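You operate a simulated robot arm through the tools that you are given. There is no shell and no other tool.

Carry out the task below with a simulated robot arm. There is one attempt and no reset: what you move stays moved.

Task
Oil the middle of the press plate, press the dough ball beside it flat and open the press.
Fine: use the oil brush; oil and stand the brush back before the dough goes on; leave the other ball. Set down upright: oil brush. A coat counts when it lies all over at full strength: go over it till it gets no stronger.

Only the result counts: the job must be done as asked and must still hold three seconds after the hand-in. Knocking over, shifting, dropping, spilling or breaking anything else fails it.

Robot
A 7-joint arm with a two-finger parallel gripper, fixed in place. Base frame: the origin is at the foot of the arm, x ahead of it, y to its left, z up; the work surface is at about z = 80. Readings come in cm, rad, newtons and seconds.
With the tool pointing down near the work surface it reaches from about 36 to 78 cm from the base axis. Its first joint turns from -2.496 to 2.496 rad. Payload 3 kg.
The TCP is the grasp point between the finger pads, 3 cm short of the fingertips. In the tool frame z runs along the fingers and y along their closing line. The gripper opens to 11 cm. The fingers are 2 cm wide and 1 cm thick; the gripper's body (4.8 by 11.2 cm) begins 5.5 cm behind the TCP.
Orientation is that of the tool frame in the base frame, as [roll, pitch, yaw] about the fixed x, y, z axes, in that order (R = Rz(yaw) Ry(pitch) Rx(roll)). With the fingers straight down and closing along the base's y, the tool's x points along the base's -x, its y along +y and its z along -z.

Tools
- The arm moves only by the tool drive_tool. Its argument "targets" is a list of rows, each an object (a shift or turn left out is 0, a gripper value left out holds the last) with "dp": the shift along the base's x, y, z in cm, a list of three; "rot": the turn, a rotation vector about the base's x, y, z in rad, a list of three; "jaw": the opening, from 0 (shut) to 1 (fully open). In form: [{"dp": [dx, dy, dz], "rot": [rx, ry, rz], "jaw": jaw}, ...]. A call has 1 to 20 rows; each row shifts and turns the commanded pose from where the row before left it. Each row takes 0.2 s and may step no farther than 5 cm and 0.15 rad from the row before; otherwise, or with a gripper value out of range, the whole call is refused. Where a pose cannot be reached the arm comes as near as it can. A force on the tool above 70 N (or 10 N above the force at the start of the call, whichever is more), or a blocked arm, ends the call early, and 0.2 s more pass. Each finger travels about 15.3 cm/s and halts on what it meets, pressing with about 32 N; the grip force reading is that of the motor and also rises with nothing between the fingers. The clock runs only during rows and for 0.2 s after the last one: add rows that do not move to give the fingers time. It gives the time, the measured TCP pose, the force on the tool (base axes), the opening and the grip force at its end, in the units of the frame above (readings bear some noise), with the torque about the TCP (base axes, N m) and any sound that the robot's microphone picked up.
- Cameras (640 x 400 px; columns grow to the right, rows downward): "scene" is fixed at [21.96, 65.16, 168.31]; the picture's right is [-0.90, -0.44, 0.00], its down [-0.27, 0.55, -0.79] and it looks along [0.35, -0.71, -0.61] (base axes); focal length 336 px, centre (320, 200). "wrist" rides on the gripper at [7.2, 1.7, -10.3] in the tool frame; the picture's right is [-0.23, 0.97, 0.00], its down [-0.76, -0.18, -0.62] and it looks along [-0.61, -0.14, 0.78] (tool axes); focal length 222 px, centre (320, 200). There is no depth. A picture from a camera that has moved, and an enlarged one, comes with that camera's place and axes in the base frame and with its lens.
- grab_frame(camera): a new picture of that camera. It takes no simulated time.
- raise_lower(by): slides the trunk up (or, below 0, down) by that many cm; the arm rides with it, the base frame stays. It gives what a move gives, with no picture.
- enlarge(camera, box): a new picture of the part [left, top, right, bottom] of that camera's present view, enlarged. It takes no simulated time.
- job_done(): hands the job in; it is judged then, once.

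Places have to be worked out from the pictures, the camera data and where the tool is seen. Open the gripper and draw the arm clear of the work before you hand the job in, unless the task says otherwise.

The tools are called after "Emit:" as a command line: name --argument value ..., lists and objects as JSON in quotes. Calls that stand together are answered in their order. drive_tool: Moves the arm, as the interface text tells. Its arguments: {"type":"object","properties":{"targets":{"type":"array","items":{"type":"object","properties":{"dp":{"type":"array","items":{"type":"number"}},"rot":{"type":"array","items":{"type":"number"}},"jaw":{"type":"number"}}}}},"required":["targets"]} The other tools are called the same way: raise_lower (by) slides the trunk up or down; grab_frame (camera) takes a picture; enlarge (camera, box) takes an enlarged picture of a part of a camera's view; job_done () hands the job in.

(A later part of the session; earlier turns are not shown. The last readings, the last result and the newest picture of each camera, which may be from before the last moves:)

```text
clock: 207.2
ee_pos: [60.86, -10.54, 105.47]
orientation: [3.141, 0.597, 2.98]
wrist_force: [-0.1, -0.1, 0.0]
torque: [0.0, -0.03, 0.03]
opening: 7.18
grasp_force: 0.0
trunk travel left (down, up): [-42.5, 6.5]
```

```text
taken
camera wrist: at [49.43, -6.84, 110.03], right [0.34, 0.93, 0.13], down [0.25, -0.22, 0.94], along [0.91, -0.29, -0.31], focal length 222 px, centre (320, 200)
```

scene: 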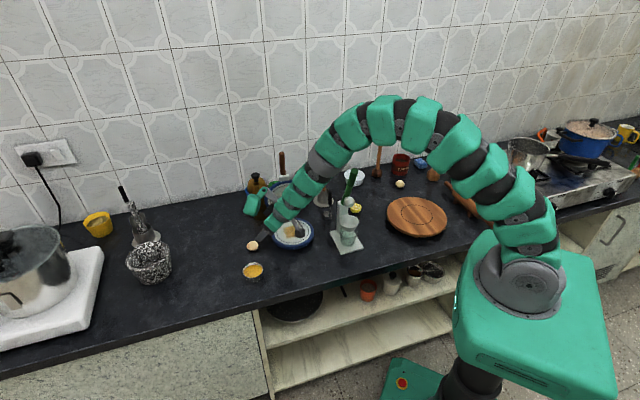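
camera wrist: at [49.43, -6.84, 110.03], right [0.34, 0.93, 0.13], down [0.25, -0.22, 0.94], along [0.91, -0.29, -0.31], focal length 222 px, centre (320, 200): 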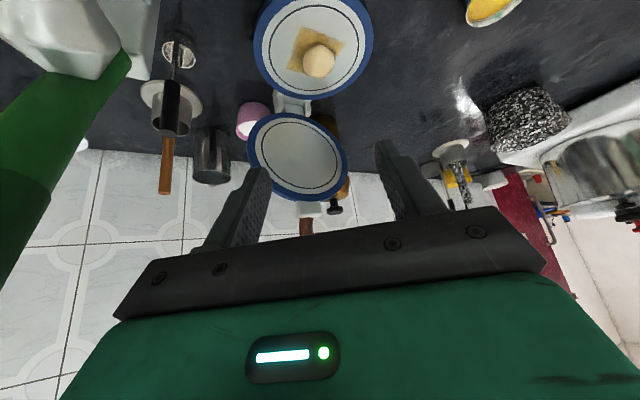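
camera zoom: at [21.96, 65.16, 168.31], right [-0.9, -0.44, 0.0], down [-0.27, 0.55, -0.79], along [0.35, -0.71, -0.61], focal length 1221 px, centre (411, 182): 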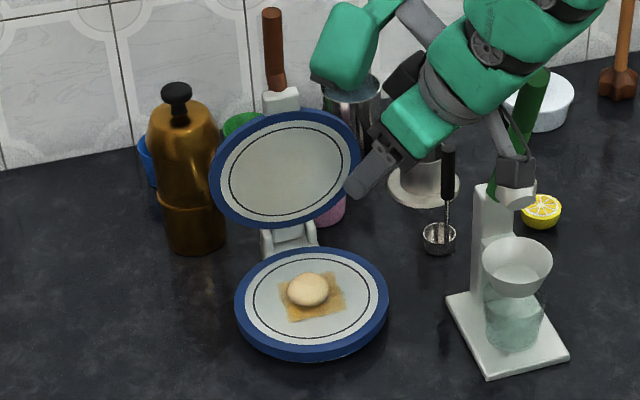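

The ball sits in the middle of the coat and the lid is ready. I go to a pre-grasp pose in front of the press handle, with the tool pointing along the press axis.

Emit:
drive_tool --targets '[{"dp": [2.0, -0.1, 1.6], "rot": [0, 0, -0.135], "jaw": 0.45}, {"dp": [2.0, -0.5, 1.6], "rot": [0, 0, -0.135]}, {"dp": [2.0, -0.5, 1.6], "rot": [0, 0, -0.135]}, {"dp": [2.0, -0.5, 1.6], "rot": [0, 0, -0.135]}, {"dp": [2.0, -0.4, 1.6], "rot": [0, 0, -0.134]}, {"dp": [0.9, -0.33, 0.95], "rot": [-0.0703, -0.0638, 0]}, {"dp": [0.9, -0.33, 0.95], "rot": [-0.0703, -0.0638, 0]}, {"dp": [0, 0, 0]}]'

Emit:
grab_frame --camera "wrist"

Emit:
enlarge --camera "scene" --box '[230, 100, 350, 260]'

```text
clock: 209.0
ee_pos: [72.78, -13.09, 115.17]
orientation: [-3.141, 0.788, 2.308]
wrist_force: [-0.7, -0.3, 0.3]
torque: [0.02, 0.02, -0.01]
opening: 4.96
grasp_force: 0.1
trunk travel left (down, up): [-42.5, 6.5]
```

```text
taken
camera wrist: at [65.61, -2.51, 117.51], right [0.83, 0.54, 0.16], down [-0.07, -0.19, 0.98], along [0.56, -0.82, -0.12], focal length 222 px, centre (320, 200)
```

wrist: 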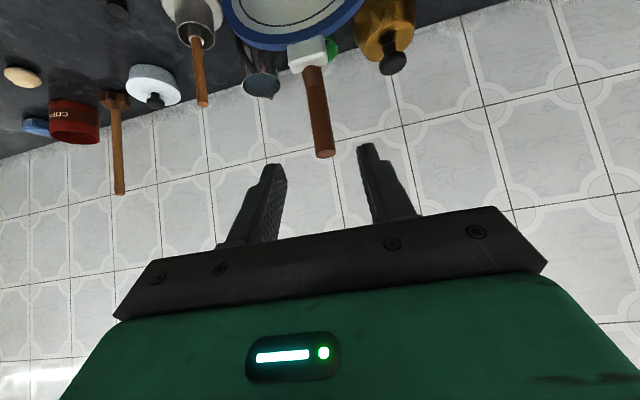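

```text
2.50 times, centred on (290, 180) of scene
camera zoom: at [21.96, 65.16, 168.31], right [-0.9, -0.44, 0.0], down [-0.27, 0.55, -0.79], along [0.35, -0.71, -0.61], focal length 840 px, centre (395, 250)
```

zoom: 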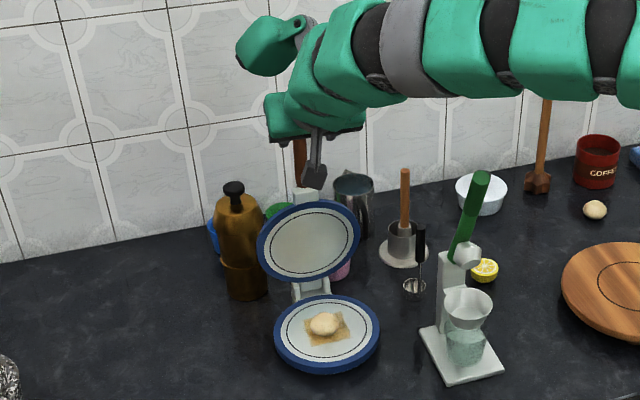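

The handle is centred between the fingers (about 0.2 cm off). I advance along the tool axis in steps to straddle it.

Emit:
drive_tool --targets '[{"dp": [1.63, -1.7, -2.42]}, {"dp": [1.63, -1.7, -2.42]}, {"dp": [0, 0, 0]}]'

Emit:
grab_frame --camera "wrist"

```text
clock: 209.8
ee_pos: [76.16, -16.5, 110.33]
orientation: [-3.141, 0.788, 2.307]
wrist_force: [0.3, 0.6, 0.3]
torque: [0.02, 0.02, -0.02]
opening: 4.94
grasp_force: 0.0
trunk travel left (down, up): [-42.5, 6.5]
```

```text
taken
camera wrist: at [68.95, -5.9, 112.59], right [0.83, 0.54, 0.16], down [-0.07, -0.19, 0.98], along [0.56, -0.82, -0.12], focal length 222 px, centre (320, 200)
```

wrist: 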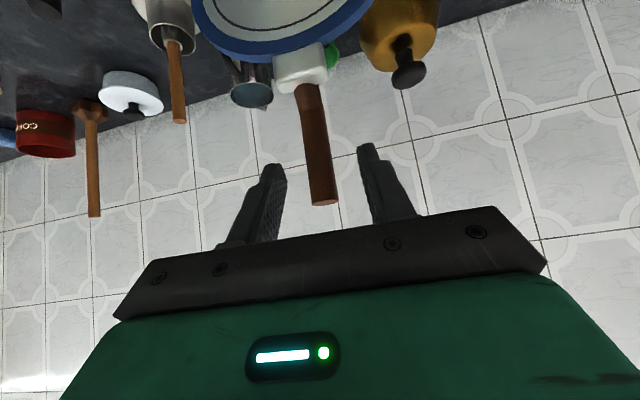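

Emit:
drive_tool --targets '[{"dp": [0.85, -0.85, -1.2]}, {"dp": [0.75, -0.8, -1.2]}, {"dp": [0, 0, 0]}]'

Emit:
grab_frame --camera "wrist"

Emit:
enlarge --camera "scene" --box '[250, 110, 330, 210]'

```text
clock: 210.6
ee_pos: [77.73, -17.99, 107.94]
orientation: [3.141, 0.787, 2.308]
wrist_force: [0.2, 0.3, -0.5]
torque: [-0.02, 0.02, 0.01]
opening: 4.96
grasp_force: 0.0
trunk travel left (down, up): [-42.5, 6.5]
```

```text
taken
camera wrist: at [70.52, -7.47, 110.18], right [0.83, 0.54, 0.16], down [-0.07, -0.19, 0.98], along [0.56, -0.82, -0.12], focal length 222 px, centre (320, 200)
```

wrist: 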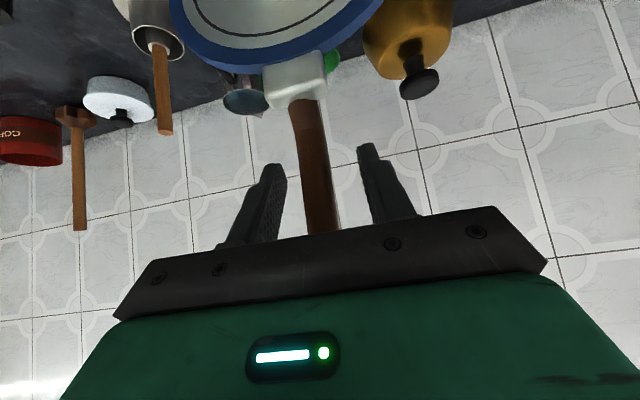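

```text
4.00 times, centred on (290, 160) of scene
camera zoom: at [21.96, 65.16, 168.31], right [-0.9, -0.44, 0.0], down [-0.27, 0.55, -0.79], along [0.35, -0.71, -0.61], focal length 1343 px, centre (440, 360)
```

zoom: 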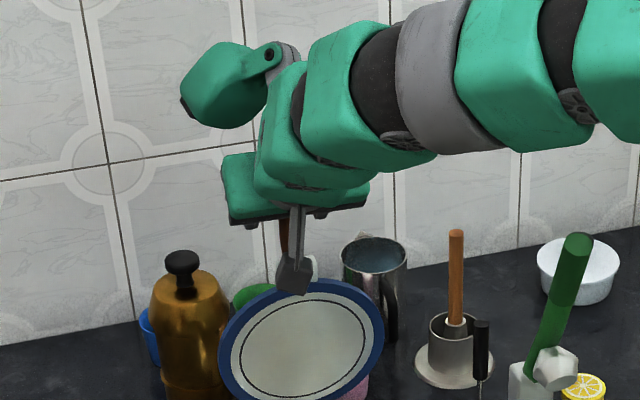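

The handle lies between the fingers. I close on it.

Emit:
drive_tool --targets '[{"jaw": 0.25}, {"jaw": 0.0}, {"jaw": 0.0}, {"jaw": 0.0}]'

Emit:
grab_frame --camera "wrist"

```text
clock: 211.6
ee_pos: [77.55, -18.09, 107.87]
orientation: [3.141, 0.786, 2.307]
wrist_force: [-9.7, -11.8, -3.8]
torque: [0.09, -0.29, -0.18]
opening: 1.87
grasp_force: 44.7
trunk travel left (down, up): [-42.5, 6.5]
```

```text
taken
camera wrist: at [70.4, -7.63, 110.2], right [0.83, 0.53, 0.16], down [-0.07, -0.19, 0.98], along [0.55, -0.82, -0.12], focal length 222 px, centre (320, 200)
```

wrist: 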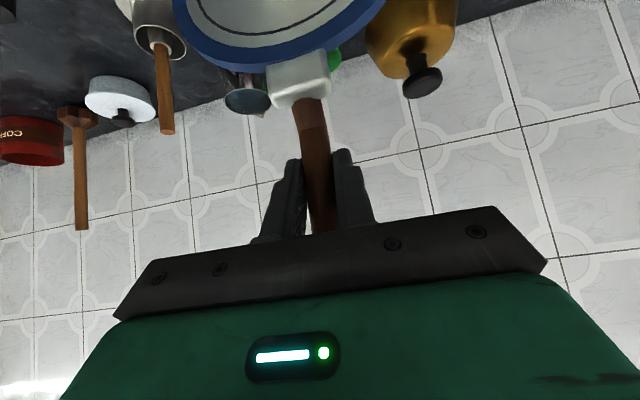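

Handle gripped (1.87 cm). I start swinging the lid along its arc, first two small steps with a force check.

Emit:
drive_tool --targets '[{"dp": [-0.96, 0.96, -0.04]}, {"dp": [-0.96, 0.96, -0.04]}, {"dp": [-0.93, 1.03, -0.2]}, {"dp": [-0.93, 1.03, -0.2]}, {"dp": [0, 0, 0]}]'

Emit:
grab_frame --camera "wrist"

Emit:
enlarge --camera "scene" --box '[240, 110, 350, 260]'

```text
clock: 212.8
ee_pos: [73.75, -14.27, 107.5]
orientation: [3.14, 0.786, 2.303]
wrist_force: [-15.0, -21.8, -6.1]
torque: [0.11, -1.5, 0.14]
opening: 1.92
grasp_force: 44.6
trunk travel left (down, up): [-42.5, 6.5]
```

```text
taken
camera wrist: at [66.57, -3.78, 109.77], right [0.83, 0.53, 0.16], down [-0.07, -0.19, 0.98], along [0.55, -0.82, -0.12], focal length 222 px, centre (320, 200)
```

wrist: 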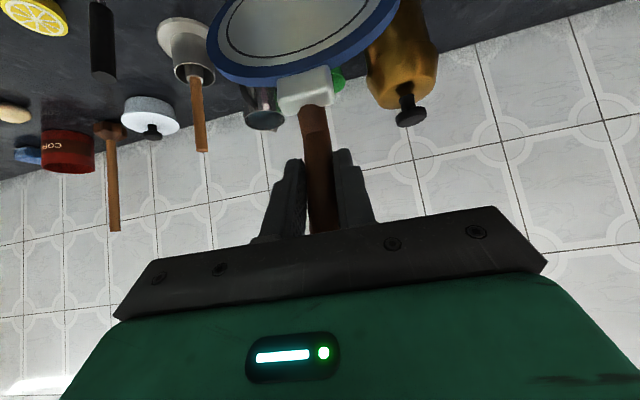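

```text
2.67 times, centred on (295, 185) of scene
camera zoom: at [21.96, 65.16, 168.31], right [-0.9, -0.44, 0.0], down [-0.27, 0.55, -0.79], along [0.35, -0.71, -0.61], focal length 895 px, centre (387, 240)
```

zoom: 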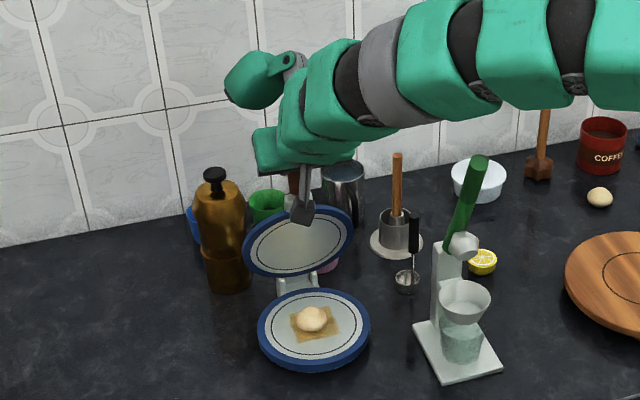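

The lid swings nicely, but a sideways force of about 26 N shows the path drifts slightly. I correct sideways and continue the arc with a refined direction.

Emit:
drive_tool --targets '[{"dp": [-0.185, -0.168, 0], "rot": [0, 0, 0.03]}, {"dp": [-1.07, 1.12, -0.45]}, {"dp": [-1.07, 1.12, -0.45]}, {"dp": [0, 0, 0]}]'

```text
clock: 213.8
ee_pos: [71.42, -12.04, 106.58]
orientation: [3.139, 0.789, 2.336]
wrist_force: [-12.2, -19.6, 1.0]
torque: [-0.53, -1.54, 0.14]
opening: 1.88
grasp_force: 44.3
trunk travel left (down, up): [-42.5, 6.5]
```

Emit:
drive_tool --targets '[{"dp": [-0.2, -0.19, 0]}, {"dp": [0, 0, 0]}]'

```text
clock: 214.4
ee_pos: [71.4, -12.09, 106.6]
orientation: [3.139, 0.786, 2.339]
wrist_force: [-1.2, -8.5, -1.3]
torque: [-0.35, -1.37, 0.3]
opening: 1.89
grasp_force: 44.9
trunk travel left (down, up): [-42.5, 6.5]
```

Sideways force is down to about 7 N. I continue the arc with the refined direction.

Emit:
drive_tool --targets '[{"dp": [-1.37, 1.21, -0.85], "rot": [0, 0, 0.025]}, {"dp": [-1.3, 1.28, -0.85]}, {"dp": [0, 0, 0]}]'

```text
clock: 215.2
ee_pos: [68.75, -9.37, 104.76]
orientation: [3.141, 0.786, 2.365]
wrist_force: [7.5, 5.1, -2.5]
torque: [-0.9, 0.35, -0.4]
opening: 1.91
grasp_force: 44.7
trunk travel left (down, up): [-42.5, 6.5]
```

Emit:
drive_tool --targets '[{"dp": [-1.12, 1.21, -1.15]}, {"dp": [-1.16, 1.175, -1.15]}, {"dp": [-1.0, 1.015, -1.43]}, {"dp": [-1.0, 1.015, -1.43]}, {"dp": [0, 0, 0]}]'

Emit:
enlarge --camera "scene" --box '[240, 130, 350, 260]'

Emit:
grab_frame --camera "wrist"

```text
clock: 216.4
ee_pos: [64.57, -5.08, 99.75]
orientation: [3.139, 0.788, 2.363]
wrist_force: [11.6, 15.2, 2.7]
torque: [-0.39, -0.05, -0.14]
opening: 1.86
grasp_force: 45.0
trunk travel left (down, up): [-42.5, 6.5]
```

```text
3.08 times, centred on (295, 195) of scene
camera zoom: at [21.96, 65.16, 168.31], right [-0.9, -0.44, 0.0], down [-0.27, 0.55, -0.79], along [0.35, -0.71, -0.61], focal length 1033 px, centre (397, 215)
```

zoom: 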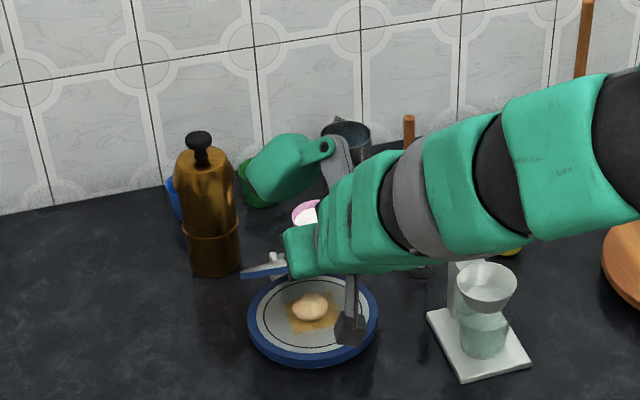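

```text
taken
camera wrist: at [56.69, 4.99, 102.1], right [0.8, 0.58, 0.16], down [-0.06, -0.2, 0.98], along [0.6, -0.79, -0.12], focal length 222 px, centre (320, 200)
```

wrist: 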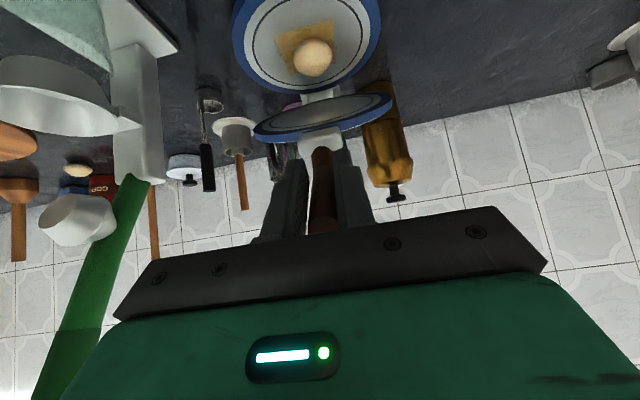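

Lid is about half closed; sideways force is now +19 N, so I correct back a little while continuing down.

Emit:
drive_tool --targets '[{"dp": [-0.68, 0.95, -1.65]}, {"dp": [-0.7, 0.93, -1.65]}, {"dp": [0, 0, 0]}]'

```text
clock: 217.2
ee_pos: [62.87, -3.47, 96.5]
orientation: [-3.141, 0.787, 2.361]
wrist_force: [0.4, -0.5, 0.0]
torque: [0.0, 0.01, -0.03]
opening: 0.0
grasp_force: 37.6
trunk travel left (down, up): [-42.5, 6.5]
```

The opening reads 0: the handle slipped out of the grip. I look at where the lid is now.

Emit:
grab_frame --camera "wrist"

Emit:
enlarge --camera "scene" --box '[240, 130, 350, 260]'

```text
taken
camera wrist: at [55.17, 6.65, 98.78], right [0.8, 0.58, 0.16], down [-0.06, -0.19, 0.98], along [0.6, -0.79, -0.12], focal length 222 px, centre (320, 200)
```

wrist: 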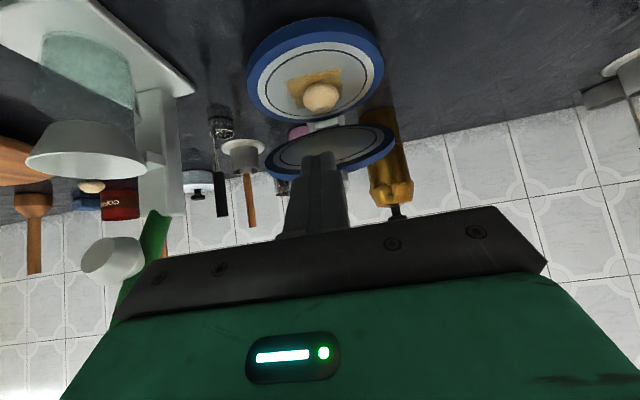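

```text
3.08 times, centred on (295, 195) of scene
camera zoom: at [21.96, 65.16, 168.31], right [-0.9, -0.44, 0.0], down [-0.27, 0.55, -0.79], along [0.35, -0.71, -0.61], focal length 1033 px, centre (397, 215)
```

zoom: 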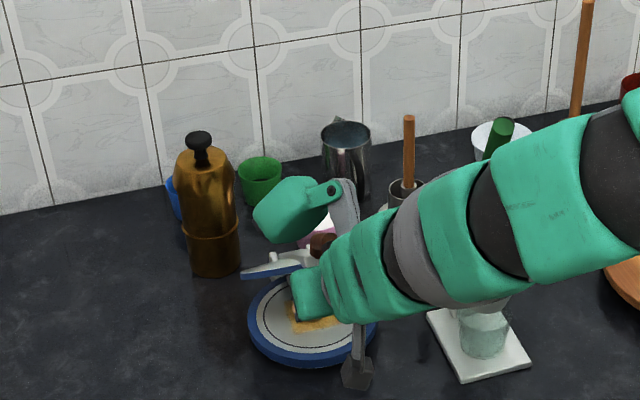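

The lid holds itself at roughly half-open, with the handle just above the gripper. I retreat straight toward the robot side and then up, clear of the handle.

Emit:
drive_tool --targets '[{"dp": [-0.7, 0.72, -0.3]}, {"dp": [-1.4, 1.44, -0.3]}, {"dp": [-2.1, 2.16, 0]}, {"dp": [-2.1, 2.16, 0]}, {"dp": [0, 0, 4]}, {"dp": [0, 0, 4]}, {"dp": [0, 0, 0]}]'

Emit:
grab_frame --camera "wrist"

Emit:
enlarge --camera "scene" --box '[240, 130, 350, 260]'

```text
clock: 218.8
ee_pos: [56.66, 3.14, 103.83]
orientation: [-3.141, 0.786, 2.362]
wrist_force: [0.4, 0.3, 0.0]
torque: [-0.01, 0.03, 0.04]
opening: 0.0
grasp_force: 37.5
trunk travel left (down, up): [-42.5, 6.5]
```

```text
taken
camera wrist: at [49.0, 13.21, 106.13], right [0.8, 0.58, 0.16], down [-0.06, -0.19, 0.98], along [0.6, -0.79, -0.12], focal length 222 px, centre (320, 200)
```

wrist: 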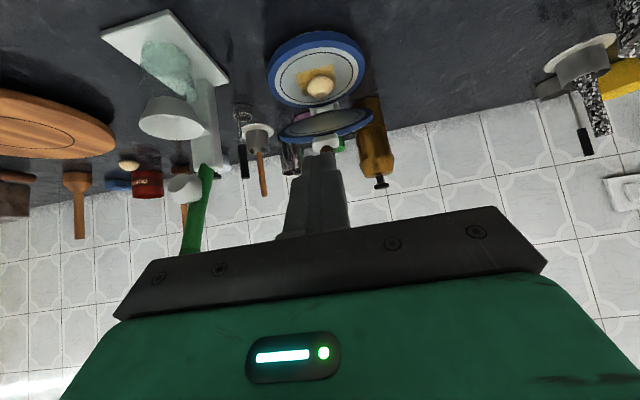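

```text
3.08 times, centred on (295, 195) of scene
camera zoom: at [21.96, 65.16, 168.31], right [-0.9, -0.44, 0.0], down [-0.27, 0.55, -0.79], along [0.35, -0.71, -0.61], focal length 1033 px, centre (397, 215)
```

zoom: 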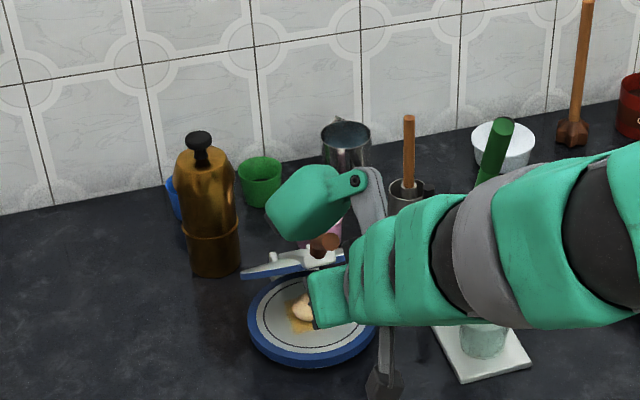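

The handle points toward the scene camera at roughly 50° from vertical. I raise the tool, turn the closed fingers straight down and position them above the handle.

Emit:
drive_tool --targets '[{"dp": [0, 0, 4], "rot": [0.0921, 0.0931, 0]}, {"dp": [0, 0, 4], "rot": [0.0921, 0.0931, 0]}, {"dp": [1.8, -1.9, 0], "rot": [0.0921, 0.0931, 0]}, {"dp": [1.8, -1.9, 0], "rot": [0.0921, 0.0931, 0]}, {"dp": [1.8, -1.9, 0], "rot": [0.0921, 0.0931, 0]}, {"dp": [1.8, -1.9, 0], "rot": [0.0921, 0.0931, 0]}, {"dp": [0, 0, 0]}]'

Emit:
grab_frame --camera "wrist"

Emit:
enlarge --camera "scene" --box '[240, 130, 350, 260]'

```text
clock: 220.4
ee_pos: [63.94, -4.45, 111.8]
orientation: [3.139, 0.002, 2.362]
wrist_force: [0.3, 0.2, 0.2]
torque: [0.05, 0.02, 0.01]
opening: 0.0
grasp_force: 37.7
trunk travel left (down, up): [-42.5, 6.5]
```

```text
taken
camera wrist: at [59.89, 1.98, 122.19], right [0.85, 0.53, 0.0], down [0.42, -0.66, 0.62], along [0.33, -0.53, -0.78], focal length 222 px, centre (320, 200)
```

wrist: 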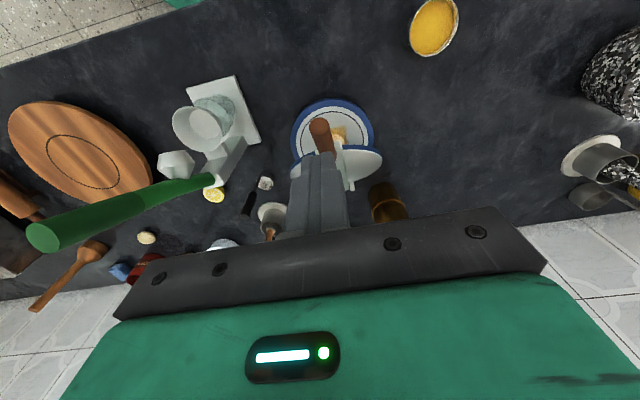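

```text
3.08 times, centred on (295, 195) of scene
camera zoom: at [21.96, 65.16, 168.31], right [-0.9, -0.44, 0.0], down [-0.27, 0.55, -0.79], along [0.35, -0.71, -0.61], focal length 1033 px, centre (397, 215)
```

zoom: 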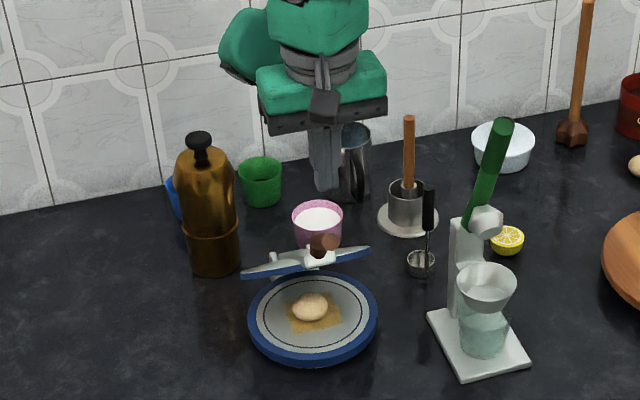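

The handle tip is near a height of 103, right under the fingertips, about 45° from vertical. I shift 1.3 cm toward the hinge and descend until I touch it.

Emit:
drive_tool --targets '[{"dp": [0.93, -0.97, -1]}, {"dp": [0, 0, -2.5]}, {"dp": [0, 0, -1.5]}, {"dp": [0, 0, 0]}]'

Emit:
grab_frame --camera "wrist"

```text
clock: 221.4
ee_pos: [64.8, -5.45, 106.86]
orientation: [3.138, 0.001, 2.361]
wrist_force: [0.3, 1.1, 0.8]
torque: [0.0, -0.03, -0.02]
opening: 0.0
grasp_force: 37.6
trunk travel left (down, up): [-42.5, 6.5]
```

```text
taken
camera wrist: at [60.76, 0.98, 117.33], right [0.85, 0.53, 0.0], down [0.42, -0.66, 0.62], along [0.33, -0.53, -0.78], focal length 222 px, centre (320, 200)
```

wrist: 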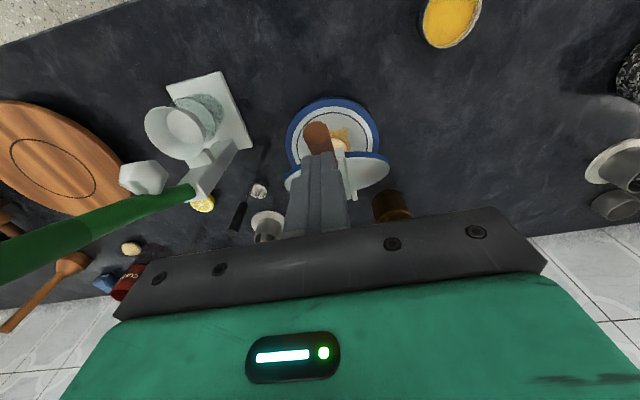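

Emit:
drive_tool --targets '[{"dp": [0, 0, -0.7]}, {"dp": [0, 0, -0.7]}, {"dp": [0, 0, 0]}]'

```text
clock: 222.2
ee_pos: [64.81, -5.36, 105.58]
orientation: [3.14, -0.001, 2.36]
wrist_force: [1.0, 0.8, -1.1]
torque: [0.04, 0.0, -0.01]
opening: 0.0
grasp_force: 38.0
trunk travel left (down, up): [-42.5, 6.5]
```

Emit:
drive_tool --targets '[{"dp": [0, 0, -0.8]}, {"dp": [0, 0, -0.8]}, {"dp": [0, 0, 0]}]'

Emit:
enlarge --camera "scene" --box '[265, 160, 335, 250]'

```text
clock: 223.0
ee_pos: [64.84, -5.55, 103.93]
orientation: [3.141, -0.001, 2.361]
wrist_force: [-0.3, 0.0, 0.0]
torque: [0.03, -0.03, 0.03]
opening: 0.0
grasp_force: 37.5
trunk travel left (down, up): [-42.5, 6.5]
```

```text
4.44 times, centred on (300, 205) of scene
camera zoom: at [21.96, 65.16, 168.31], right [-0.9, -0.44, 0.0], down [-0.27, 0.55, -0.79], along [0.35, -0.71, -0.61], focal length 1492 px, centre (409, 178)
```

zoom: 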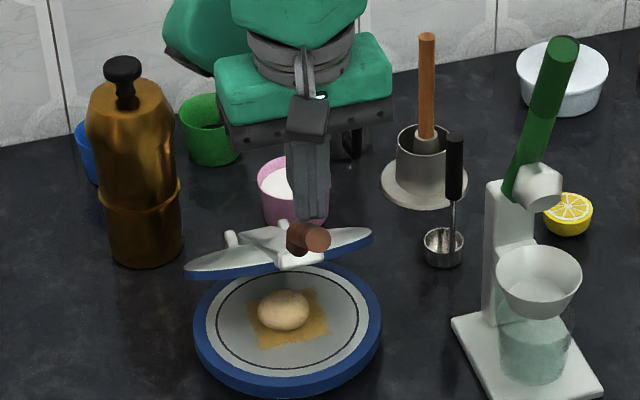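

Emit:
drive_tool --targets '[{"dp": [0, 0, -0.6]}, {"dp": [0, 0, -0.6]}, {"dp": [0, 0, 0]}]'

Emit:
enlarge --camera "scene" --box '[265, 160, 335, 250]'

Emit:
enlarge --camera "wrist" --box '[250, 80, 410, 240]'

```text
clock: 223.8
ee_pos: [64.84, -5.58, 102.63]
orientation: [3.141, 0.002, 2.361]
wrist_force: [-0.2, 0.7, 0.4]
torque: [0.0, 0.02, -0.02]
opening: 0.02
grasp_force: 37.6
trunk travel left (down, up): [-42.5, 6.5]
```

```text
4.44 times, centred on (300, 205) of scene
camera zoom: at [21.96, 65.16, 168.31], right [-0.9, -0.44, 0.0], down [-0.27, 0.55, -0.79], along [0.35, -0.71, -0.61], focal length 1492 px, centre (409, 178)
```

zoom: 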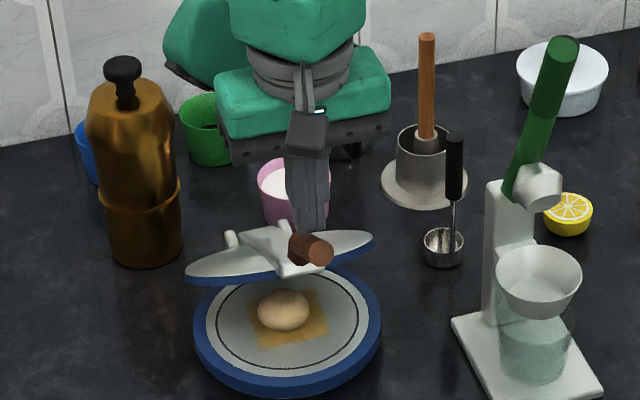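

```text
2.50 times, centred on (330, 160) of wrist
camera zoom: at [60.79, 0.88, 113.13], right [0.85, 0.53, 0.0], down [0.41, -0.66, 0.62], along [0.33, -0.53, -0.78], focal length 555 px, centre (295, 300)
```

zoom: 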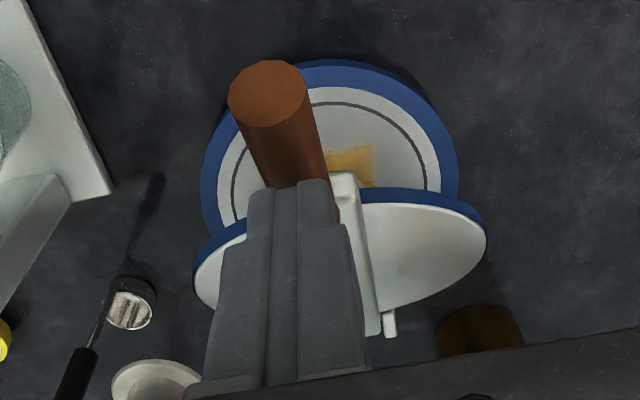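

The lid lowers easily as the fingertips push the handle. I continue down along the handle's arc.

Emit:
drive_tool --targets '[{"dp": [-0.35, 0.36, -1.9]}, {"dp": [-0.35, 0.36, -1.8]}, {"dp": [-0.4, 0.43, -1.0]}, {"dp": [-0.4, 0.43, -1.0]}, {"dp": [0, 0, 0]}]'

Emit:
enlarge --camera "scene" --box '[265, 160, 335, 250]'

Emit:
enlarge --camera "wrist" --box '[250, 80, 410, 240]'

```text
clock: 225.0
ee_pos: [63.32, -3.76, 97.04]
orientation: [3.138, 0.003, 2.362]
wrist_force: [0.8, -0.3, -0.2]
torque: [0.0, -0.03, -0.04]
opening: 0.0
grasp_force: 37.3
trunk travel left (down, up): [-42.5, 6.5]
```

```text
4.44 times, centred on (300, 205) of scene
camera zoom: at [21.96, 65.16, 168.31], right [-0.9, -0.44, 0.0], down [-0.27, 0.55, -0.79], along [0.35, -0.71, -0.61], focal length 1492 px, centre (409, 178)
```

zoom: 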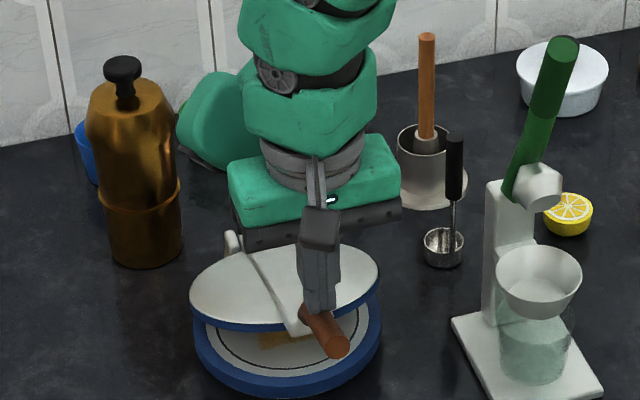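

```text
2.50 times, centred on (330, 160) of wrist
camera zoom: at [59.22, 2.55, 107.42], right [0.85, 0.53, 0.0], down [0.42, -0.66, 0.62], along [0.33, -0.53, -0.78], focal length 555 px, centre (295, 300)
```

zoom: 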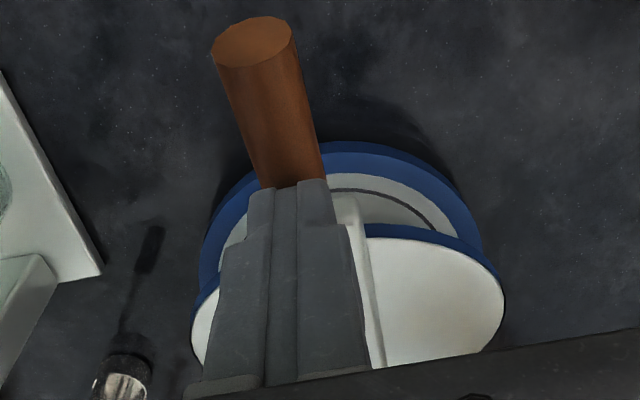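

The lid is nearly down, close to the dough. I keep pushing with force monitoring.

Emit:
drive_tool --targets '[{"dp": [-0.25, 0.26, -1.1]}, {"dp": [-0.25, 0.26, -1.1]}, {"dp": [-0.25, 0.26, -1.0]}, {"dp": [0, 0, 0]}]'

Emit:
enlarge --camera "scene" --box '[265, 160, 335, 250]'

```text
clock: 225.5
ee_pos: [63.53, -3.6, 95.74]
orientation: [3.13, 0.012, 2.356]
wrist_force: [1.3, -0.9, -0.4]
torque: [-0.02, 0.05, 0.0]
opening: 0.03
grasp_force: 37.8
trunk travel left (down, up): [-42.5, 6.5]
stopped in row 2: the force on the tool passed its limit at 85 N (the readings are from after the stop); the commanded pose is now the measured one
```

```text
4.44 times, centred on (300, 205) of scene
camera zoom: at [21.96, 65.16, 168.31], right [-0.9, -0.44, 0.0], down [-0.27, 0.55, -0.79], along [0.35, -0.71, -0.61], focal length 1492 px, centre (409, 178)
```

zoom: 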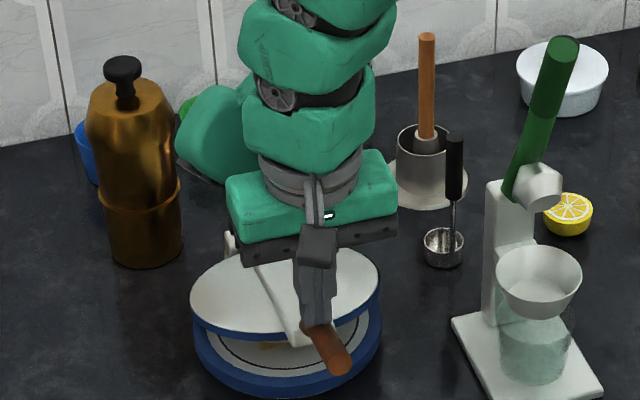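

A brief force spike as the lid met the dough. I press on with small slow steps.

Emit:
drive_tool --targets '[{"dp": [-0.05, 0.05, -0.2]}, {"dp": [-0.05, 0.05, -0.2]}, {"dp": [0, 0, 0]}]'

```text
clock: 226.3
ee_pos: [63.23, -3.62, 95.45]
orientation: [3.13, 0.013, 2.36]
wrist_force: [0.4, 0.3, 0.3]
torque: [-0.01, 0.01, 0.0]
opening: 0.01
grasp_force: 37.9
trunk travel left (down, up): [-42.5, 6.5]
```

Emit:
drive_tool --targets '[{"dp": [-0.05, 0.05, -0.2]}, {"dp": [-0.05, 0.05, -0.2]}, {"dp": [-0.05, 0.05, -0.2]}, {"dp": [0, 0, 0]}]'

Emit:
enlarge --camera "wrist" --box '[250, 80, 410, 240]'

```text
clock: 227.3
ee_pos: [62.98, -3.31, 94.84]
orientation: [3.129, 0.011, 2.36]
wrist_force: [0.8, 0.2, 0.2]
torque: [0.0, -0.03, 0.0]
opening: 0.0
grasp_force: 37.7
trunk travel left (down, up): [-42.5, 6.5]
```

```text
2.50 times, centred on (330, 160) of wrist
camera zoom: at [58.85, 3.08, 105.21], right [0.85, 0.53, 0.01], down [0.4, -0.66, 0.63], along [0.34, -0.53, -0.78], focal length 555 px, centre (295, 300)
```

zoom: 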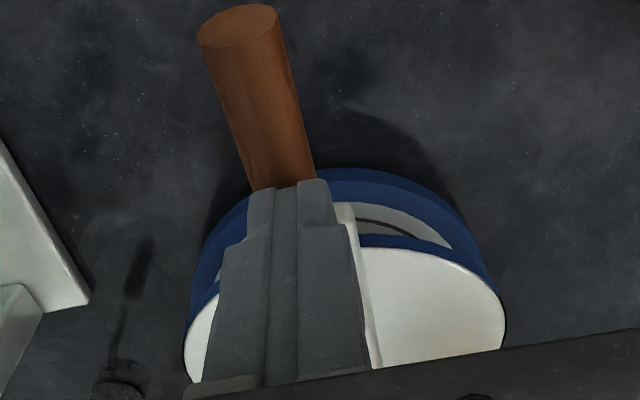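

Emit:
drive_tool --targets '[{"dp": [-0.05, 0.05, -0.25]}, {"dp": [-0.05, 0.05, -0.25]}, {"dp": [-0.05, 0.05, -0.25]}, {"dp": [-0.05, 0.05, -0.25]}, {"dp": [0, 0, 0]}]'

Emit:
enlarge --camera "scene" --box '[265, 160, 335, 250]'

```text
clock: 228.5
ee_pos: [62.88, -3.19, 93.95]
orientation: [3.129, 0.015, 2.359]
wrist_force: [0.1, -0.2, 0.2]
torque: [0.01, 0.01, 0.01]
opening: 0.0
grasp_force: 37.5
trunk travel left (down, up): [-42.5, 6.5]
```

```text
4.44 times, centred on (300, 205) of scene
camera zoom: at [21.96, 65.16, 168.31], right [-0.9, -0.44, 0.0], down [-0.27, 0.55, -0.79], along [0.35, -0.71, -0.61], focal length 1492 px, centre (409, 178)
```

zoom: 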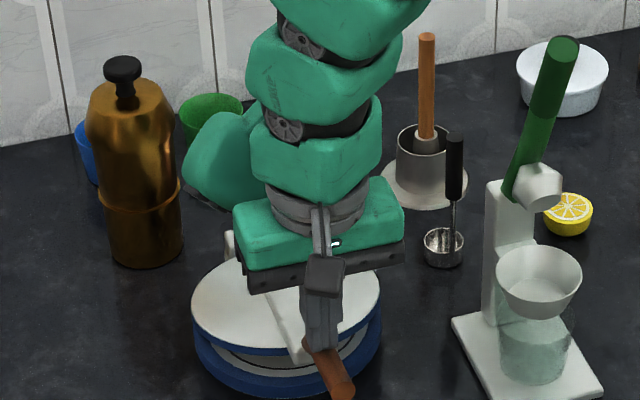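

The lid keeps lowering with the fingers. I continue steadily.

Emit:
drive_tool --targets '[{"dp": [-0.05, 0.05, -0.35]}, {"dp": [-0.05, 0.05, -0.35]}, {"dp": [-0.05, 0.05, -0.35]}, {"dp": [-0.05, 0.05, -0.35]}, {"dp": [-0.05, 0.05, -0.35]}, {"dp": [0, 0, 0]}]'

Emit:
enlarge --camera "scene" --box '[265, 170, 335, 260]'

```text
clock: 229.9
ee_pos: [62.7, -2.94, 92.11]
orientation: [3.13, 0.013, 2.359]
wrist_force: [0.1, 0.1, -0.3]
torque: [0.0, 0.01, -0.01]
opening: 0.0
grasp_force: 37.7
trunk travel left (down, up): [-42.5, 6.5]
```

```text
4.44 times, centred on (300, 215) of scene
camera zoom: at [21.96, 65.16, 168.31], right [-0.9, -0.44, 0.0], down [-0.27, 0.55, -0.79], along [0.35, -0.71, -0.61], focal length 1492 px, centre (409, 133)
```

zoom: 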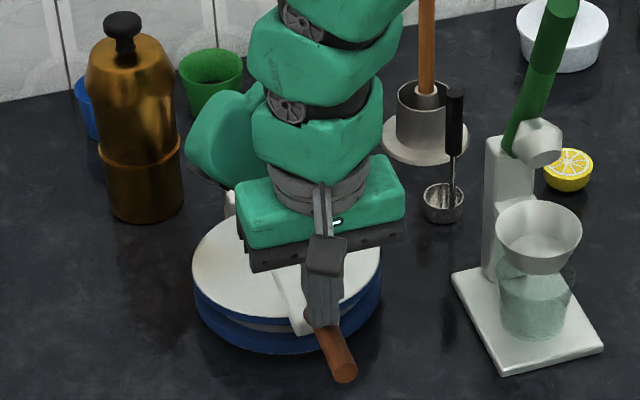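

Emit:
drive_tool --targets '[{"dp": [-0.05, 0.05, -0.35]}, {"dp": [-0.05, 0.05, -0.35]}, {"dp": [-0.05, 0.05, -0.35]}, {"dp": [-0.03, 0.03, -0.3]}, {"dp": [-0.03, 0.03, -0.3]}, {"dp": [0, 0, 0]}]'

Emit:
enlarge --camera "scene" --box '[265, 170, 335, 260]'

```text
clock: 231.3
ee_pos: [62.55, -2.65, 90.44]
orientation: [3.129, 0.013, 2.36]
wrist_force: [0.8, 0.1, -0.1]
torque: [0.0, -0.04, 0.0]
opening: 0.03
grasp_force: 37.6
trunk travel left (down, up): [-42.5, 6.5]
```

```text
4.44 times, centred on (300, 215) of scene
camera zoom: at [21.96, 65.16, 168.31], right [-0.9, -0.44, 0.0], down [-0.27, 0.55, -0.79], along [0.35, -0.71, -0.61], focal length 1492 px, centre (409, 133)
```

zoom: 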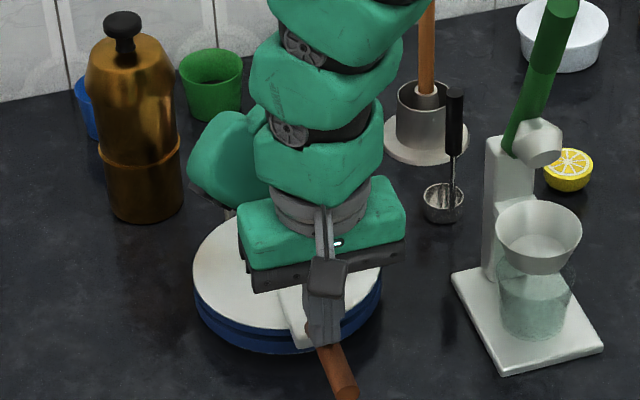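

Emit:
drive_tool --targets '[{"dp": [-0.03, 0.03, -0.25]}, {"dp": [-0.03, 0.03, -0.25]}, {"dp": [0, 0, -0.2]}, {"dp": [0, 0, -0.2]}, {"dp": [0, 0, 0]}]'

Emit:
enlarge --camera "scene" --box '[265, 180, 335, 270]'

Emit:
enlarge --camera "wrist" --box '[230, 40, 430, 240]'

```text
clock: 232.5
ee_pos: [62.34, -2.64, 89.77]
orientation: [3.127, 0.013, 2.36]
wrist_force: [-0.5, 4.9, 15.4]
torque: [0.24, 0.14, -0.03]
opening: 0.0
grasp_force: 38.2
trunk travel left (down, up): [-42.5, 6.5]
```

```text
4.44 times, centred on (300, 225) of scene
camera zoom: at [21.96, 65.16, 168.31], right [-0.9, -0.44, 0.0], down [-0.27, 0.55, -0.79], along [0.35, -0.71, -0.61], focal length 1492 px, centre (409, 89)
```

zoom: 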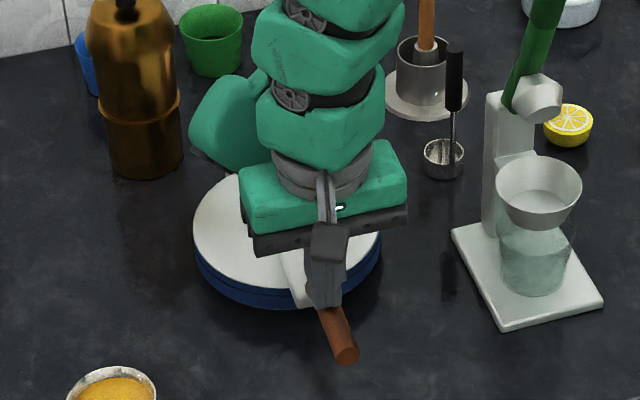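

```text
2.00 times, centred on (330, 140) of wrist
camera zoom: at [58.13, 3.82, 100.12], right [0.85, 0.53, 0.02], down [0.4, -0.66, 0.63], along [0.35, -0.53, -0.77], focal length 444 px, centre (300, 320)
```

zoom: 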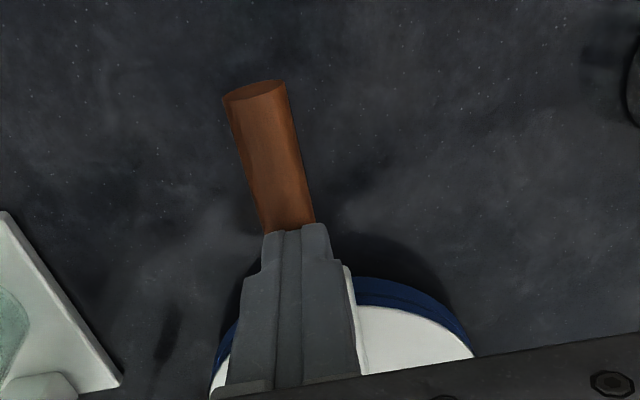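

The lid is down with 15 N resistance. I press harder, up to about 55–60 N, and hold.

Emit:
drive_tool --targets '[{"dp": [0, 0, -0.2]}, {"dp": [0, 0, -0.15]}, {"dp": [0, 0, 0]}, {"dp": [0, 0, 0]}]'

```text
clock: 233.7
ee_pos: [62.34, -2.57, 89.66]
orientation: [3.124, 0.018, 2.359]
wrist_force: [-17.8, 2.7, 37.7]
torque: [0.27, 0.8, 0.02]
opening: 0.01
grasp_force: 37.8
trunk travel left (down, up): [-42.5, 6.5]
stopped in row 4: the force on the tool passed its limit at 71 N (the readings are from after the stop); the commanded pose is now the measured one
```

Emit:
enlarge --camera "scene" --box '[265, 205, 325, 255]'

Emit:
drive_tool --targets '[{"dp": [0, 0, -0.15]}, {"dp": [0, 0, -0.1]}, {"dp": [0, 0, 0]}, {"dp": [0, 0, 0]}]'

```text
8.00 times, centred on (295, 230) of scene
camera zoom: at [21.96, 65.16, 168.31], right [-0.9, -0.44, 0.0], down [-0.27, 0.55, -0.79], along [0.35, -0.71, -0.61], focal length 2686 px, centre (520, -40)
```

zoom: 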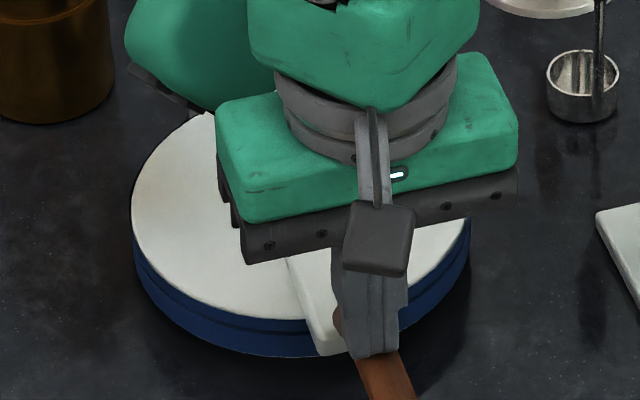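

```text
clock: 234.6
ee_pos: [62.35, -2.63, 89.68]
orientation: [3.12, 0.023, 2.359]
wrist_force: [-22.1, 2.7, 42.2]
torque: [0.28, 1.02, 0.05]
opening: 0.0
grasp_force: 37.6
trunk travel left (down, up): [-42.5, 6.5]
stopped in row 4: the force on the tool passed its limit at 71 N (the readings are from after the stop); the commanded pose is now the measured one
```

The lid sits flush on the base (rims touching) and was pressed to about 70 N twice. I lift off the handle, open the fingers and look before gripping it to open the press.

Emit:
drive_tool --targets '[{"dp": [0, 0, 1]}, {"dp": [0, 0, 3]}, {"dp": [-0.83, 0.86, 2], "jaw": 0.4}, {"dp": [0, 0, 0]}, {"dp": [0, 0, 0]}]'

Emit:
grab_frame --camera "wrist"

Emit:
enlarge --camera "scene" --box '[250, 170, 350, 270]'

```text
clock: 235.8
ee_pos: [61.84, -1.74, 95.38]
orientation: [3.122, 0.018, 2.357]
wrist_force: [-0.3, 0.0, -0.6]
torque: [0.01, -0.02, -0.02]
opening: 4.38
grasp_force: 0.0
trunk travel left (down, up): [-42.5, 6.5]
```

```text
taken
camera wrist: at [57.59, 4.72, 105.7], right [0.85, 0.53, 0.02], down [0.4, -0.66, 0.63], along [0.35, -0.53, -0.77], focal length 222 px, centre (320, 200)
```

wrist: 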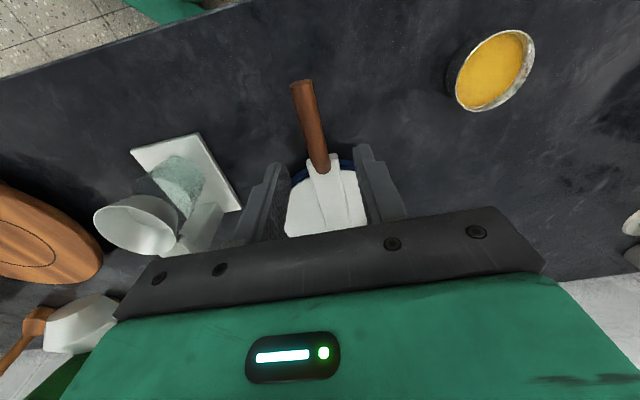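

```text
4.00 times, centred on (300, 220) of scene
camera zoom: at [21.96, 65.16, 168.31], right [-0.9, -0.44, 0.0], down [-0.27, 0.55, -0.79], along [0.35, -0.71, -0.61], focal length 1343 px, centre (400, 120)
```

zoom: 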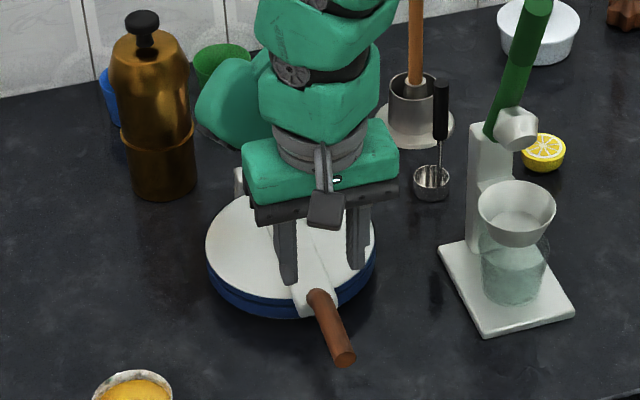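

The lid is fully closed, and the handle lies horizontal at about (61.4, -2.2), z ≈ 86. I align sideways, descend around it and grip.

Emit:
drive_tool --targets '[{"dp": [-0.48, -0.44, -2]}, {"dp": [0, 0, -3]}, {"dp": [0, 0, -2.2]}, {"dp": [0, 0, -1.2]}, {"dp": [0, 0, 0]}]'

Emit:
grab_frame --camera "wrist"

Emit:
enlarge --camera "scene" --box '[270, 200, 340, 270]'

```text
clock: 237.0
ee_pos: [61.42, -2.18, 86.93]
orientation: [3.124, 0.019, 2.358]
wrist_force: [-0.1, 0.0, 0.0]
torque: [0.02, 0.0, 0.01]
opening: 4.39
grasp_force: 0.1
trunk travel left (down, up): [-42.5, 6.5]
```

```text
taken
camera wrist: at [57.22, 4.26, 97.28], right [0.85, 0.53, 0.02], down [0.4, -0.66, 0.63], along [0.35, -0.53, -0.77], focal length 222 px, centre (320, 200)
```

wrist: 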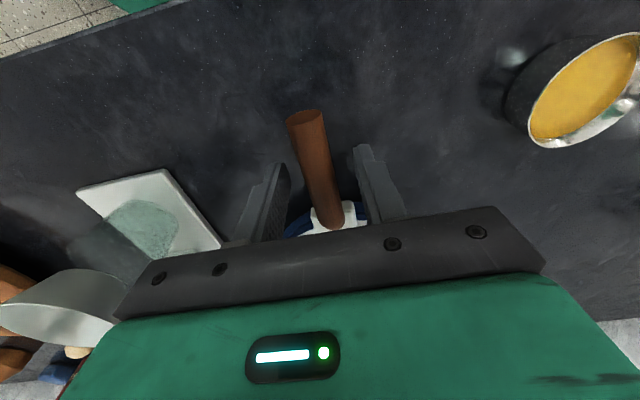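

```text
5.71 times, centred on (305, 235) of scene
camera zoom: at [21.96, 65.16, 168.31], right [-0.9, -0.44, 0.0], down [-0.27, 0.55, -0.79], along [0.35, -0.71, -0.61], focal length 1919 px, centre (406, 0)
```

zoom: 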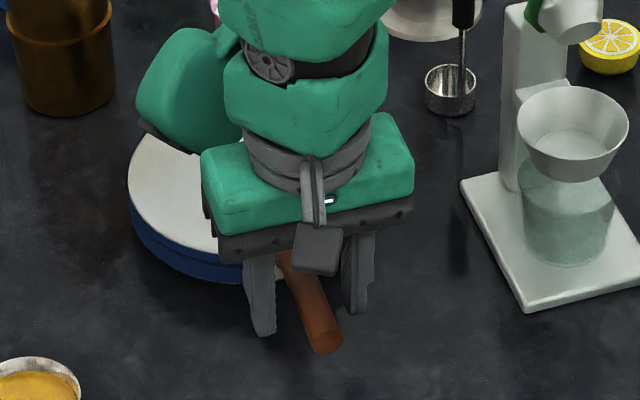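

Emit:
drive_tool --targets '[{"jaw": 0.25}, {"jaw": 0.0}, {"jaw": 0.0}, {"jaw": 0.0}]'

```text
clock: 238.0
ee_pos: [61.48, -2.18, 87.04]
orientation: [3.124, 0.019, 2.359]
wrist_force: [1.2, 1.3, 1.0]
torque: [0.09, 0.04, -0.17]
opening: 1.86
grasp_force: 45.3
trunk travel left (down, up): [-42.5, 6.5]
```

Handle gripped (1.86 cm). I lift it along its arc in small stages, watching forces.

Emit:
drive_tool --targets '[{"dp": [0.12, -0.13, 1.0]}, {"dp": [0.12, -0.13, 1.0]}, {"dp": [0.23, -0.25, 1.95]}, {"dp": [0, 0, 0]}]'

Emit:
enlarge --camera "scene" --box '[250, 170, 350, 270]'

```text
clock: 239.0
ee_pos: [62.02, -2.78, 91.06]
orientation: [3.121, 0.022, 2.361]
wrist_force: [16.0, 7.4, -3.1]
torque: [0.1, -0.1, -0.38]
opening: 1.84
grasp_force: 44.6
trunk travel left (down, up): [-42.5, 6.5]
```

```text
4.00 times, centred on (300, 220) of scene
camera zoom: at [21.96, 65.16, 168.31], right [-0.9, -0.44, 0.0], down [-0.27, 0.55, -0.79], along [0.35, -0.71, -0.61], focal length 1343 px, centre (400, 120)
```

zoom: 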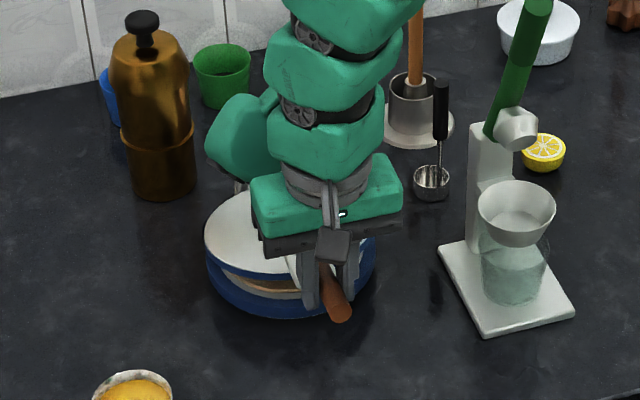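

The lid lifts and the flattened dough is visible beneath. I correct sideways slightly and continue.

Emit:
drive_tool --targets '[{"dp": [0.57, -0.4, 1.87]}, {"dp": [0.55, -0.42, 1.87]}, {"dp": [0, 0, 0]}]'

```text
clock: 239.8
ee_pos: [63.02, -3.6, 94.65]
orientation: [3.126, 0.018, 2.358]
wrist_force: [-9.0, -6.7, -8.4]
torque: [0.72, 1.17, -0.33]
opening: 1.87
grasp_force: 44.5
trunk travel left (down, up): [-42.5, 6.5]
```

Emit:
drive_tool --targets '[{"dp": [0.62, -0.78, 1.72]}, {"dp": [0.67, -0.74, 1.72]}, {"dp": [0, 0, 0]}]'

Emit:
grab_frame --camera "wrist"

Emit:
enlarge --camera "scene" --box '[250, 170, 350, 270]'

```text
clock: 240.6
ee_pos: [64.33, -5.09, 98.21]
orientation: [3.122, 0.019, 2.358]
wrist_force: [0.8, 5.6, -4.9]
torque: [0.74, 1.06, -0.62]
opening: 1.87
grasp_force: 44.9
trunk travel left (down, up): [-42.5, 6.5]
```

```text
taken
camera wrist: at [60.1, 1.39, 108.56], right [0.85, 0.53, 0.02], down [0.4, -0.66, 0.63], along [0.35, -0.53, -0.77], focal length 222 px, centre (320, 200)
```

wrist: 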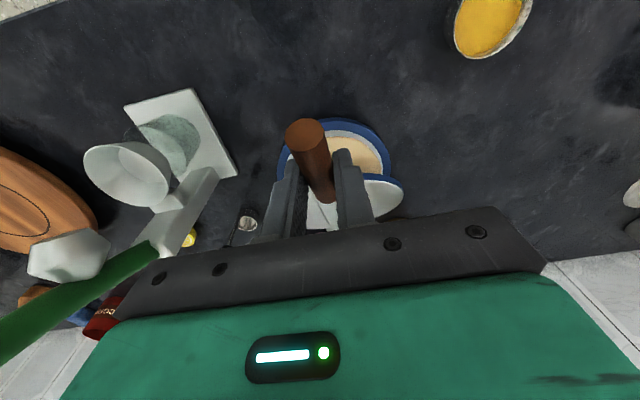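

```text
4.00 times, centred on (300, 220) of scene
camera zoom: at [21.96, 65.16, 168.31], right [-0.9, -0.44, 0.0], down [-0.27, 0.55, -0.79], along [0.35, -0.71, -0.61], focal length 1343 px, centre (400, 120)
```

zoom: 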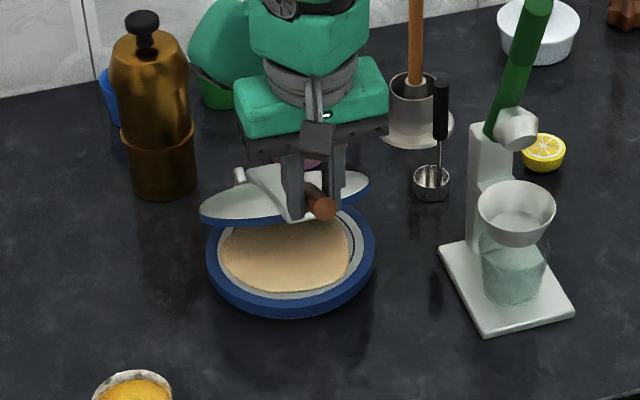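

The dough is pressed out into a flat round. I keep opening the lid along the arc, adding a slight outward tilt.

Emit:
drive_tool --targets '[{"dp": [0.85, -0.96, 1.53], "rot": [-0.035, -0.035, 0]}, {"dp": [0.85, -0.96, 1.53], "rot": [-0.035, -0.035, 0]}, {"dp": [0, 0, 0]}]'

```text
clock: 241.4
ee_pos: [66.22, -6.72, 101.22]
orientation: [3.122, 0.122, 2.361]
wrist_force: [10.2, 21.0, -1.1]
torque: [0.75, 1.11, -0.96]
opening: 1.86
grasp_force: 45.3
trunk travel left (down, up): [-42.5, 6.5]
```

Emit:
drive_tool --targets '[{"dp": [1.22, -0.95, 1.28], "rot": [-0.035, -0.035, 0]}, {"dp": [1.2, -0.97, 1.28], "rot": [-0.035, -0.035, 0]}, {"dp": [0, 0, 0]}]'

```text
clock: 242.2
ee_pos: [68.45, -9.16, 103.83]
orientation: [3.127, 0.218, 2.358]
wrist_force: [-5.1, 6.9, 0.6]
torque: [0.35, 1.44, -0.74]
opening: 1.86
grasp_force: 44.8
trunk travel left (down, up): [-42.5, 6.5]
```

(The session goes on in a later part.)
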